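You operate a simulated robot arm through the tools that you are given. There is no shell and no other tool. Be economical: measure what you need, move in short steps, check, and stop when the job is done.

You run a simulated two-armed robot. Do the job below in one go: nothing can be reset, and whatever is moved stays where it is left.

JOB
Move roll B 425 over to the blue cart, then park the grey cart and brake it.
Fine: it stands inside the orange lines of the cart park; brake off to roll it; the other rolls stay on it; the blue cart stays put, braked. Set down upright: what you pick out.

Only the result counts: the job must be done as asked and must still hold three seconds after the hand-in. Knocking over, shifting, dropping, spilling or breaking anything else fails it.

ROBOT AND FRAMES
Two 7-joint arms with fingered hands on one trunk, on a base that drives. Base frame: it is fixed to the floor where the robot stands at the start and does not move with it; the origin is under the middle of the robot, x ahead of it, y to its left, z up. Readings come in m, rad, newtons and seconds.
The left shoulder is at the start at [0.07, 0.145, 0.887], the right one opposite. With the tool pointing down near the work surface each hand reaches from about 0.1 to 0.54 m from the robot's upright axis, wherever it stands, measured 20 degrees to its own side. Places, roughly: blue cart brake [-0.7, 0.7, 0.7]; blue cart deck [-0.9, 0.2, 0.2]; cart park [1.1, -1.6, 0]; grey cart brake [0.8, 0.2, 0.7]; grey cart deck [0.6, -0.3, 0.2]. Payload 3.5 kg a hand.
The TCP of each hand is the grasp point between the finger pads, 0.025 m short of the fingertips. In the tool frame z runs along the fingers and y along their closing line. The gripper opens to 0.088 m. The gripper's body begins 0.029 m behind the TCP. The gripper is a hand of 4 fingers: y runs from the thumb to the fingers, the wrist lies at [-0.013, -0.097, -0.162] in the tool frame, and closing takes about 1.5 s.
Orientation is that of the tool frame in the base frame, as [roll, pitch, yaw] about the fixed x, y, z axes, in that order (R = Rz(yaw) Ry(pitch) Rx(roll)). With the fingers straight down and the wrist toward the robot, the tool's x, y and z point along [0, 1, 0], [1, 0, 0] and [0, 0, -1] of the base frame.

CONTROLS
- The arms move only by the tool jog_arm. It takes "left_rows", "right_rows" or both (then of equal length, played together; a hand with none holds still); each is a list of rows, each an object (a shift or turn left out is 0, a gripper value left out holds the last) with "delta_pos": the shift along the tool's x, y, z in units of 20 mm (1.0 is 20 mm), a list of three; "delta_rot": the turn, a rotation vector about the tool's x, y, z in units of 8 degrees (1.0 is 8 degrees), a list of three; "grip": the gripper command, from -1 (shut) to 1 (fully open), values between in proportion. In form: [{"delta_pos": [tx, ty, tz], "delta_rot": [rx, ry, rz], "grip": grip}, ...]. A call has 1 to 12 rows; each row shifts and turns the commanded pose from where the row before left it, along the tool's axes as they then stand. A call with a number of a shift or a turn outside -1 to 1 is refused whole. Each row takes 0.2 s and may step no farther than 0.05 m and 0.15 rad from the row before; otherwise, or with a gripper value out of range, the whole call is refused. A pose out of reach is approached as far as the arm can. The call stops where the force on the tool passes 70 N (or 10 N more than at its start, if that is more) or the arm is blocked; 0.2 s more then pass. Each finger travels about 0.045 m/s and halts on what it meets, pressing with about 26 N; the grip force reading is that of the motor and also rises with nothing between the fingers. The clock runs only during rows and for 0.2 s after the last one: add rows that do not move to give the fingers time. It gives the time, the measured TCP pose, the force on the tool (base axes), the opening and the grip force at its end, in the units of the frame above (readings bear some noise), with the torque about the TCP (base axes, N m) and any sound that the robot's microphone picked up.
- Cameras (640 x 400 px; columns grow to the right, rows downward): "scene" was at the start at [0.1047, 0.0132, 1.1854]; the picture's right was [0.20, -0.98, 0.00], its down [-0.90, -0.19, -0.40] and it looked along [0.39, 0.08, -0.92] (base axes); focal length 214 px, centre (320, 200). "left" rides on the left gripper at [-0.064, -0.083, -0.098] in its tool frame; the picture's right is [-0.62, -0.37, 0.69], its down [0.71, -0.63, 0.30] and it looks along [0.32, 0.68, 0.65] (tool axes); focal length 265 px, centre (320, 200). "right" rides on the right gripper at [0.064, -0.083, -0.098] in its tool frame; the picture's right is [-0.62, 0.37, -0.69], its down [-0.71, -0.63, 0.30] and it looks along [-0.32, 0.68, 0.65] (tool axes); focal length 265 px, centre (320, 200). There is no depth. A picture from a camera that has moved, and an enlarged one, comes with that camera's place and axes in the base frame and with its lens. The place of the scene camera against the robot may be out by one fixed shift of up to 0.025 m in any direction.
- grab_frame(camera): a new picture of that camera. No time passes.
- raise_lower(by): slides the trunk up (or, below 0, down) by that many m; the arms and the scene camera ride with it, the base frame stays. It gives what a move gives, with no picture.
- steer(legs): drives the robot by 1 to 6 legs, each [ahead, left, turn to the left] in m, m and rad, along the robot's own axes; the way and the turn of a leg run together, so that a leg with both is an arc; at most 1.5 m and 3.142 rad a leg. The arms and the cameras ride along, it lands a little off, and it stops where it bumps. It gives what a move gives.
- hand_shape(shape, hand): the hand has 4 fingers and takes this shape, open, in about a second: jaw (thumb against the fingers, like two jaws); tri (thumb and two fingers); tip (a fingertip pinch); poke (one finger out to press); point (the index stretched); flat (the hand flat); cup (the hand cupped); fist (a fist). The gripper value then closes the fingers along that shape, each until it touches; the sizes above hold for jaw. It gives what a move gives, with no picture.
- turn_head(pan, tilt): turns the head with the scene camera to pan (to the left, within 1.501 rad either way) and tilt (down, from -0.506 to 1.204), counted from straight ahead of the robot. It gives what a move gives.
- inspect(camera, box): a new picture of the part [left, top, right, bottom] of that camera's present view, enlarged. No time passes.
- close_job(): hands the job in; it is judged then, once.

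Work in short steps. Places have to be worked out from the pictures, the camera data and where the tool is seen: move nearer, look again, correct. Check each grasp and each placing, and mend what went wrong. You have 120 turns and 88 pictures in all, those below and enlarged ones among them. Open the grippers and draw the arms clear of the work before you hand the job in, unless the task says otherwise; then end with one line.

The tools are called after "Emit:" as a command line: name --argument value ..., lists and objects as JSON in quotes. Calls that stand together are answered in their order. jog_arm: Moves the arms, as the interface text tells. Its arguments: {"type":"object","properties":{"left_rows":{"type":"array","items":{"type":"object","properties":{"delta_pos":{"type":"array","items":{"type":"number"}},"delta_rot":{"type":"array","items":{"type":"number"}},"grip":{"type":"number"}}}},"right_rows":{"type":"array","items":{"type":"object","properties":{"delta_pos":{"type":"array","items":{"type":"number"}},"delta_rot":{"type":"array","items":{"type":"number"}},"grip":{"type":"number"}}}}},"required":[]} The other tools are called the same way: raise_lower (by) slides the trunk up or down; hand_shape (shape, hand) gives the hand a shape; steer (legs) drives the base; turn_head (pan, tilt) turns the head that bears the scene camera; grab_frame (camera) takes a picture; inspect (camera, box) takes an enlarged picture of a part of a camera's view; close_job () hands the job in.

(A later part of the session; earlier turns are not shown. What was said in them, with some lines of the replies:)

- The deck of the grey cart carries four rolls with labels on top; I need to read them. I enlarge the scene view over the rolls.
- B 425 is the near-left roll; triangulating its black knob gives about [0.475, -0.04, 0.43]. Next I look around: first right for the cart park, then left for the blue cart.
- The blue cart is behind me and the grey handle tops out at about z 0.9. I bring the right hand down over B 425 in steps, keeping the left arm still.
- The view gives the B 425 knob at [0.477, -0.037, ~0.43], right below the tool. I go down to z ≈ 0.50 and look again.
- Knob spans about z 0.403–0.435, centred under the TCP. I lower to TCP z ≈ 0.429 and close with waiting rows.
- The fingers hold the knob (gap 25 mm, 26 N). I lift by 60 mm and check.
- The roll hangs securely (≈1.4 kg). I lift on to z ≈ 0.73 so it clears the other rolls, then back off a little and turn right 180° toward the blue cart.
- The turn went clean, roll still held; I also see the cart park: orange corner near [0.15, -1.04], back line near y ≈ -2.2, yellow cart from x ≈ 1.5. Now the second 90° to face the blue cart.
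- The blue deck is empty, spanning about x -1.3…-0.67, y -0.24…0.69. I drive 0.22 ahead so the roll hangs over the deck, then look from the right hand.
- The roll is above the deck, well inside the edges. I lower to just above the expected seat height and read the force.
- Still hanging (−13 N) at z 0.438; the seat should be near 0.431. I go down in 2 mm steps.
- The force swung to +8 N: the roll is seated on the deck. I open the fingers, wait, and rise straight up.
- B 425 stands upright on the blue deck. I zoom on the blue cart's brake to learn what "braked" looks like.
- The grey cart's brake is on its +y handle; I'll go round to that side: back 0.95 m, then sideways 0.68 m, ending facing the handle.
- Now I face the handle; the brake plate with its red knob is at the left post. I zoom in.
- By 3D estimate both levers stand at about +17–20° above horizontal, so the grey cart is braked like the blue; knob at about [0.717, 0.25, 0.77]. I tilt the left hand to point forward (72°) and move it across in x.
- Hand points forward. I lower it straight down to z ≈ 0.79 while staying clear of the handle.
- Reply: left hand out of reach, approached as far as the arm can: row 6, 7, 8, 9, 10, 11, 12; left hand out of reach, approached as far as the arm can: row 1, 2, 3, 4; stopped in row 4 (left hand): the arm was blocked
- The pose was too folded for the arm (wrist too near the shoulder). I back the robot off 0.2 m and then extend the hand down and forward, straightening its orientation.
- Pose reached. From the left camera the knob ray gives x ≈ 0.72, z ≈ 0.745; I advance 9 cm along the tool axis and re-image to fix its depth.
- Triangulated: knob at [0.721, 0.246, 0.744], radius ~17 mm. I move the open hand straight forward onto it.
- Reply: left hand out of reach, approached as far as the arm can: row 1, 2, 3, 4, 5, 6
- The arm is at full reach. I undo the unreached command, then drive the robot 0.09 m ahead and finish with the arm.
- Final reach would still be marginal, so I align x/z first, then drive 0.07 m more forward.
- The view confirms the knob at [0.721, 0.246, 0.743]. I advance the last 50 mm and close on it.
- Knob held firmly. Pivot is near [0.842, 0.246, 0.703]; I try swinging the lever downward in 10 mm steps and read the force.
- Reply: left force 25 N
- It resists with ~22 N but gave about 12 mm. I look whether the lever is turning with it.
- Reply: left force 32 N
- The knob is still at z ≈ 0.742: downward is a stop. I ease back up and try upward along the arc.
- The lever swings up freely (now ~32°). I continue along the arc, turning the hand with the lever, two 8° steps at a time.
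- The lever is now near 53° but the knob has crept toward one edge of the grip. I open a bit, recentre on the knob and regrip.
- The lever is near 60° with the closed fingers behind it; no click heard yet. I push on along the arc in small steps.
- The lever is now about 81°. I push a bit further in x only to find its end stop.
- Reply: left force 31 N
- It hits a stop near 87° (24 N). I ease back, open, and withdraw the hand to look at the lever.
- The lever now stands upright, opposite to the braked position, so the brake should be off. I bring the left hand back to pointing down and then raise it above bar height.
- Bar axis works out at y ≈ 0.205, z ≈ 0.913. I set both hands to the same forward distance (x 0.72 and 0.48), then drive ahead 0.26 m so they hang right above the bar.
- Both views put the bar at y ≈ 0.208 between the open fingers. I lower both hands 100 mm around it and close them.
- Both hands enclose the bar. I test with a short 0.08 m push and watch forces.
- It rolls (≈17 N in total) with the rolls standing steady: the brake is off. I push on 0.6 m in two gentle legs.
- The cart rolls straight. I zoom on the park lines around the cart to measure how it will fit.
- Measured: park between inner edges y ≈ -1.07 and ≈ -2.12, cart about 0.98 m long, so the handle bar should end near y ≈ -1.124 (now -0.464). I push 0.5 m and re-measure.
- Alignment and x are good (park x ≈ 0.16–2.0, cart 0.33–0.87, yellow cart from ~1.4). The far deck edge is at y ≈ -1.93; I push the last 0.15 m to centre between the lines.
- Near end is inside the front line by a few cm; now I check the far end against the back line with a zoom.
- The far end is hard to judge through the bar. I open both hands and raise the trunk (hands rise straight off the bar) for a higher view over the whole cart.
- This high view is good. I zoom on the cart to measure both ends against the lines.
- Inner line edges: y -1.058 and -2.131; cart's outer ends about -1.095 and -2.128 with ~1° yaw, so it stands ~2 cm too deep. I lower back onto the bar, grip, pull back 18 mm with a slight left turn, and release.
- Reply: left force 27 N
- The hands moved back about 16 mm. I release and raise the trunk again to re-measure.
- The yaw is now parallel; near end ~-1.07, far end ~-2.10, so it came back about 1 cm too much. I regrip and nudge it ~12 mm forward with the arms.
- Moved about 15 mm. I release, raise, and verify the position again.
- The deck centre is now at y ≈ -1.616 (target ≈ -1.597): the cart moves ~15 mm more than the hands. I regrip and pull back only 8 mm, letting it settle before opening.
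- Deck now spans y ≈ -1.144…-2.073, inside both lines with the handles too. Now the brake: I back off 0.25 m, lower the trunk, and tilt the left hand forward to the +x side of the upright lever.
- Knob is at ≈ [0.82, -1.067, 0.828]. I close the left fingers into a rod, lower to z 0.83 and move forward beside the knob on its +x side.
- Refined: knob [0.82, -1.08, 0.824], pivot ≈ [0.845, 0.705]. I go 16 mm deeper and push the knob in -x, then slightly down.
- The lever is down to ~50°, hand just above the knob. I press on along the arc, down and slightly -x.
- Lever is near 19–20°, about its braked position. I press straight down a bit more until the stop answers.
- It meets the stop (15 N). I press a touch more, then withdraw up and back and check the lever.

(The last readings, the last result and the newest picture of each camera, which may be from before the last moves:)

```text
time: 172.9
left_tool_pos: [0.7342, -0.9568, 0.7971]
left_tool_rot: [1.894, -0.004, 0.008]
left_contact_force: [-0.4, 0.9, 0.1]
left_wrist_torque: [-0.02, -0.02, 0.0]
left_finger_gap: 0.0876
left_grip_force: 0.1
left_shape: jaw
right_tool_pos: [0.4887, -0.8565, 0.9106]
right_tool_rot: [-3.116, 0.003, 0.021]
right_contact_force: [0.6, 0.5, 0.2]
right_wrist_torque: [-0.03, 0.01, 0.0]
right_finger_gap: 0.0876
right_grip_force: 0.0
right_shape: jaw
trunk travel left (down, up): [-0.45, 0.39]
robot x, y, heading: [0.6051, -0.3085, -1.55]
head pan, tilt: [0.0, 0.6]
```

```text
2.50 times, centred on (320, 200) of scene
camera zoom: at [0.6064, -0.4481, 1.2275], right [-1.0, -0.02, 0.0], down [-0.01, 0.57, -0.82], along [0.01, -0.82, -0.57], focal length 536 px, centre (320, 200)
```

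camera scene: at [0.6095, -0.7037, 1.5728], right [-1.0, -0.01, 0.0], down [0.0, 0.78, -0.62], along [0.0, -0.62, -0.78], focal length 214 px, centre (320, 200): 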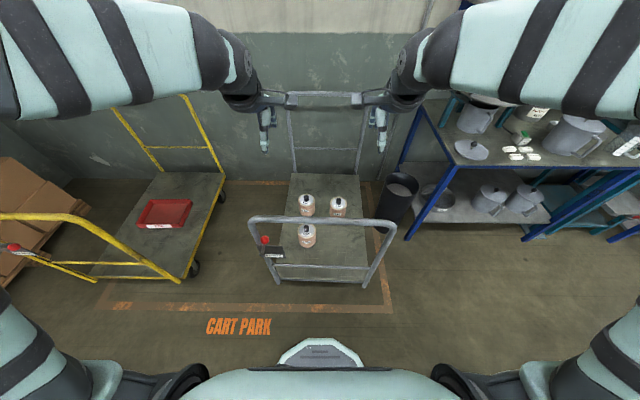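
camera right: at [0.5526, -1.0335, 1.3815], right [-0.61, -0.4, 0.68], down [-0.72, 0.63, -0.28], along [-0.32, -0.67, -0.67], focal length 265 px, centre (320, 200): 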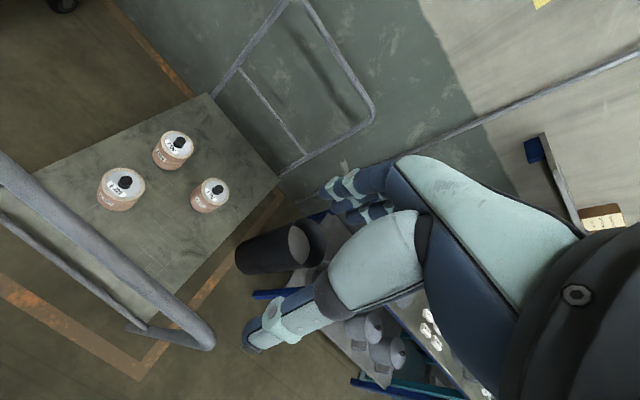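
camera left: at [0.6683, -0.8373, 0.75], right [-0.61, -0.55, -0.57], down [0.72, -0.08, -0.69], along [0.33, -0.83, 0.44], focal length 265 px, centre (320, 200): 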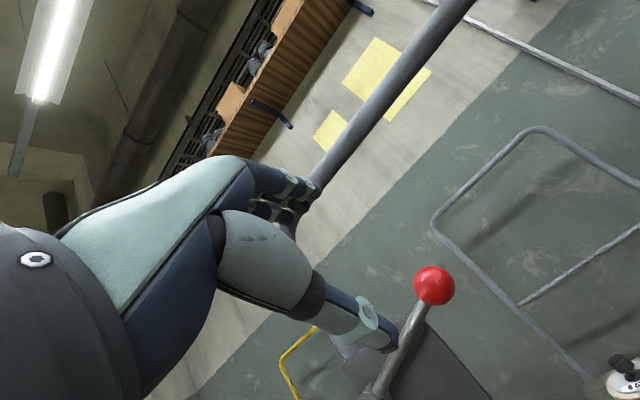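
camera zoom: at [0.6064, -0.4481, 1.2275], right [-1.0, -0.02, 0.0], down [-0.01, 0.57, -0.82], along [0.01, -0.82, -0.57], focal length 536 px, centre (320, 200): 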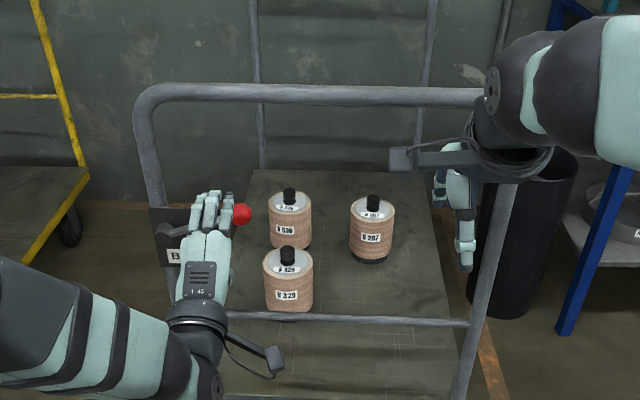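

The knob is back at the original braked angle (~19°). I retreat, restore the left hand, and take a final high view.

Emit:
steer --legs '[[-0.2, 0, 0]]'

Emit:
jog_arm --left_rows '[{"delta_rot": [1, 0, 0]}, {"delta_rot": [1, 0, 0]}, {"delta_rot": [1, 0, 0]}, {"delta_rot": [1, 0, 0]}, {"delta_rot": [1, 0, 0]}, {"delta_rot": [1, 0, 0]}, {"delta_rot": [1, 0, 0]}, {"delta_rot": [1, 0, 0]}, {"delta_rot": [1, 0, 0]}]'

Emit:
raise_lower --by 0.37

Emit:
turn_head --pan 0 --tilt 0.75

Emit:
inspect --camera "scene" --box '[200, 140, 440, 320]'

```text
time: 174.5
left_tool_pos: [0.7327, -0.7551, 0.7995]
left_tool_rot: [1.894, -0.004, 0.011]
left_contact_force: [0.6, -0.3, -0.4]
left_wrist_torque: [0.03, -0.01, -0.01]
left_finger_gap: 0.0878
left_grip_force: 0.1
left_shape: jaw
right_tool_pos: [0.4873, -0.6549, 0.9111]
right_tool_rot: [-3.119, 0.005, 0.02]
right_contact_force: [0.4, 0.6, -0.1]
right_wrist_torque: [0.0, 0.04, 0.02]
right_finger_gap: 0.0876
right_grip_force: 0.0
right_shape: jaw
trunk travel left (down, up): [-0.45, 0.39]
robot x, y, heading: [0.6016, -0.1101, -1.549]
head pan, tilt: [0.0, 0.6]
```

```text
time: 176.5
left_tool_pos: [0.7309, -0.7556, 0.7963]
left_tool_rot: [-3.133, -0.006, 0.009]
left_contact_force: [0.2, -0.4, 0.8]
left_wrist_torque: [-0.04, -0.01, 0.01]
left_finger_gap: 0.0874
left_grip_force: 0.0
left_shape: jaw
right_tool_pos: [0.4858, -0.6558, 0.9098]
right_tool_rot: [-3.118, 0.003, 0.021]
right_contact_force: [0.8, 0.0, -0.3]
right_wrist_torque: [0.05, -0.03, 0.02]
right_finger_gap: 0.0878
right_grip_force: 0.1
right_shape: jaw
trunk travel left (down, up): [-0.45, 0.39]
robot x, y, heading: [0.6038, -0.1069, -1.553]
head pan, tilt: [0.0, 0.6]
```

```text
time: 180.1
left_tool_pos: [0.7319, -0.7569, 1.1674]
left_tool_rot: [-3.134, -0.005, 0.01]
left_contact_force: [-0.1, -0.1, 0.4]
left_wrist_torque: [0.0, -0.04, -0.02]
left_finger_gap: 0.0876
left_grip_force: 0.0
left_shape: jaw
right_tool_pos: [0.486, -0.6562, 1.2803]
right_tool_rot: [-3.118, 0.002, 0.021]
right_contact_force: [0.6, -0.7, -0.9]
right_wrist_torque: [0.02, -0.01, -0.03]
right_finger_gap: 0.0877
right_grip_force: 0.0
right_shape: jaw
trunk travel left (down, up): [-0.82, 0.02]
robot x, y, heading: [0.6038, -0.1067, -1.55]
head pan, tilt: [0.0, 0.6]
```

```text
time: 180.8
left_tool_pos: [0.7314, -0.7549, 1.1684]
left_tool_rot: [-3.132, -0.006, 0.01]
left_contact_force: [0.4, 0.5, 1.3]
left_wrist_torque: [0.03, 0.02, 0.0]
left_finger_gap: 0.0877
left_grip_force: 0.0
left_shape: jaw
right_tool_pos: [0.4866, -0.6572, 1.2811]
right_tool_rot: [-3.117, 0.004, 0.021]
right_contact_force: [-0.3, -0.6, -0.2]
right_wrist_torque: [0.02, 0.02, 0.03]
right_finger_gap: 0.0876
right_grip_force: 0.0
right_shape: jaw
trunk travel left (down, up): [-0.82, 0.02]
robot x, y, heading: [0.6039, -0.1103, -1.552]
head pan, tilt: [0.0, 0.75]
```

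```text
2.22 times, centred on (320, 230) of scene
camera zoom: at [0.6027, -0.2416, 1.5847], right [-1.0, -0.02, 0.0], down [-0.01, 0.68, -0.73], along [0.01, -0.73, -0.68], focal length 477 px, centre (320, 133)
```

zoom: 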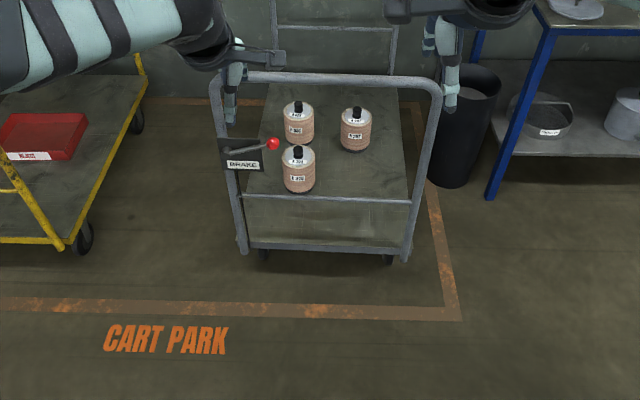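

Cart, rolls and brake look right from here. To be sure about the far end I step to the cart's right side for an oblique view of the back corner.

Emit:
steer --legs '[[0, -0.6, 0], [0.7, 0, 0]]'

Emit:
turn_head --pan 0.3 --tilt 0.85

Emit:
grab_frame --camera "scene"

```text
time: 187.6
left_tool_pos: [0.1497, -1.4634, 1.1686]
left_tool_rot: [-3.135, -0.004, 0.014]
left_contact_force: [-0.3, 1.1, 0.4]
left_wrist_torque: [-0.01, 0.01, 0.01]
left_finger_gap: 0.0878
left_grip_force: 0.1
left_shape: jaw
right_tool_pos: [-0.0954, -1.3659, 1.281]
right_tool_rot: [-3.12, 0.005, 0.025]
right_contact_force: [0.5, 0.0, 0.0]
right_wrist_torque: [0.0, -0.02, -0.02]
right_finger_gap: 0.0875
right_grip_force: 0.1
right_shape: jaw
trunk travel left (down, up): [-0.82, 0.02]
robot x, y, heading: [0.0176, -0.8186, -1.546]
head pan, tilt: [0.0, 0.75]
```

```text
time: 188.4
left_tool_pos: [0.1491, -1.4659, 1.167]
left_tool_rot: [-3.132, -0.005, 0.015]
left_contact_force: [-0.3, -1.2, 0.4]
left_wrist_torque: [0.02, -0.01, 0.01]
left_finger_gap: 0.0875
left_grip_force: 0.0
left_shape: jaw
right_tool_pos: [-0.0958, -1.3662, 1.281]
right_tool_rot: [-3.116, 0.006, 0.026]
right_contact_force: [0.2, -0.2, -0.5]
right_wrist_torque: [0.0, -0.03, 0.02]
right_finger_gap: 0.0878
right_grip_force: 0.0
right_shape: jaw
trunk travel left (down, up): [-0.82, 0.02]
robot x, y, heading: [0.022, -0.8182, -1.552]
head pan, tilt: [0.3, 0.85]
```

```text
12 pictures are left
camera scene: at [0.0416, -0.9434, 1.5766], right [-0.95, -0.32, 0.0], down [-0.24, 0.71, -0.66], along [0.21, -0.63, -0.75], focal length 214 px, centre (320, 200)
```

scene: 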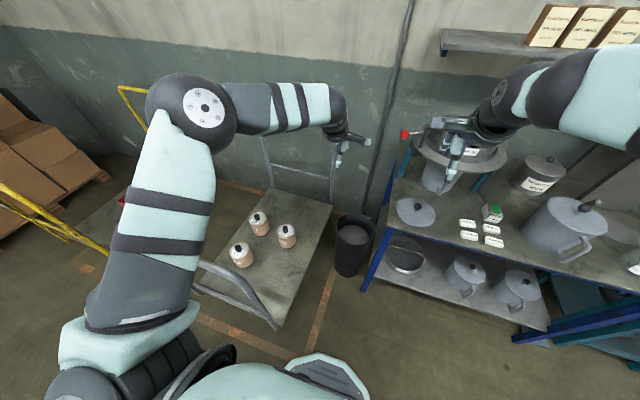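

I zoom the back right corner and also use the left hand camera, which hangs near it.

Emit:
inspect --camera "scene" --box '[220, 150, 380, 270]'

Emit:
grab_frame --camera "left"

```text
3.33 times, centred on (300, 210) of scene
camera zoom: at [0.0416, -0.9434, 1.5766], right [-0.95, -0.32, 0.0], down [-0.24, 0.71, -0.66], along [0.21, -0.63, -0.75], focal length 715 px, centre (387, 167)
```

zoom: 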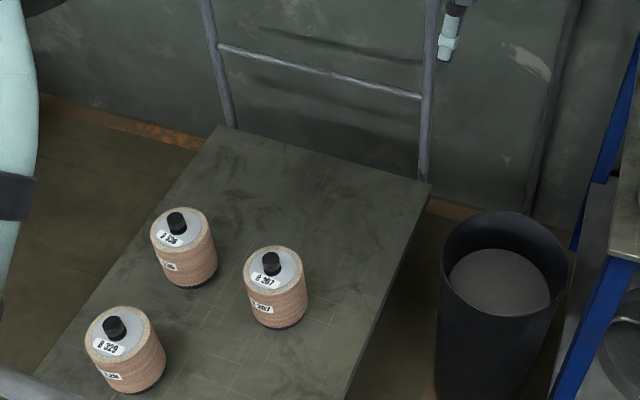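

```text
10 pictures are left
camera left: at [0.0824, -1.384, 1.2667], right [-0.62, 0.37, -0.69], down [0.71, 0.64, -0.3], along [0.34, -0.67, -0.66], focal length 265 px, centre (320, 200)
```

left: 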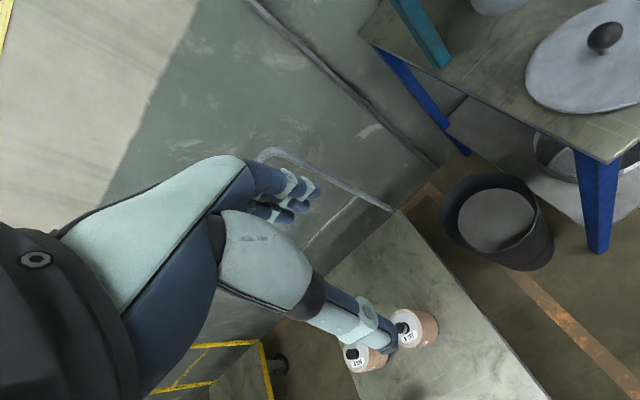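

Close up, the far deck corner is at y ≈ -2.02 and the back line's inner edge at about -2.10. So the cart stands inside the lines at both ends, braked, with its three rolls upright. Hands are open and clear; I hand the job in.

Emit:
close_job

```text
The job is handed in.
```

Roll B 425 stands upright on the blue cart. The grey cart is parked inside the orange lines with its brake lever back in the braked position and its other three rolls still standing. I never touched the blue cart's brake, but I didn't look at that cart again before handing in.
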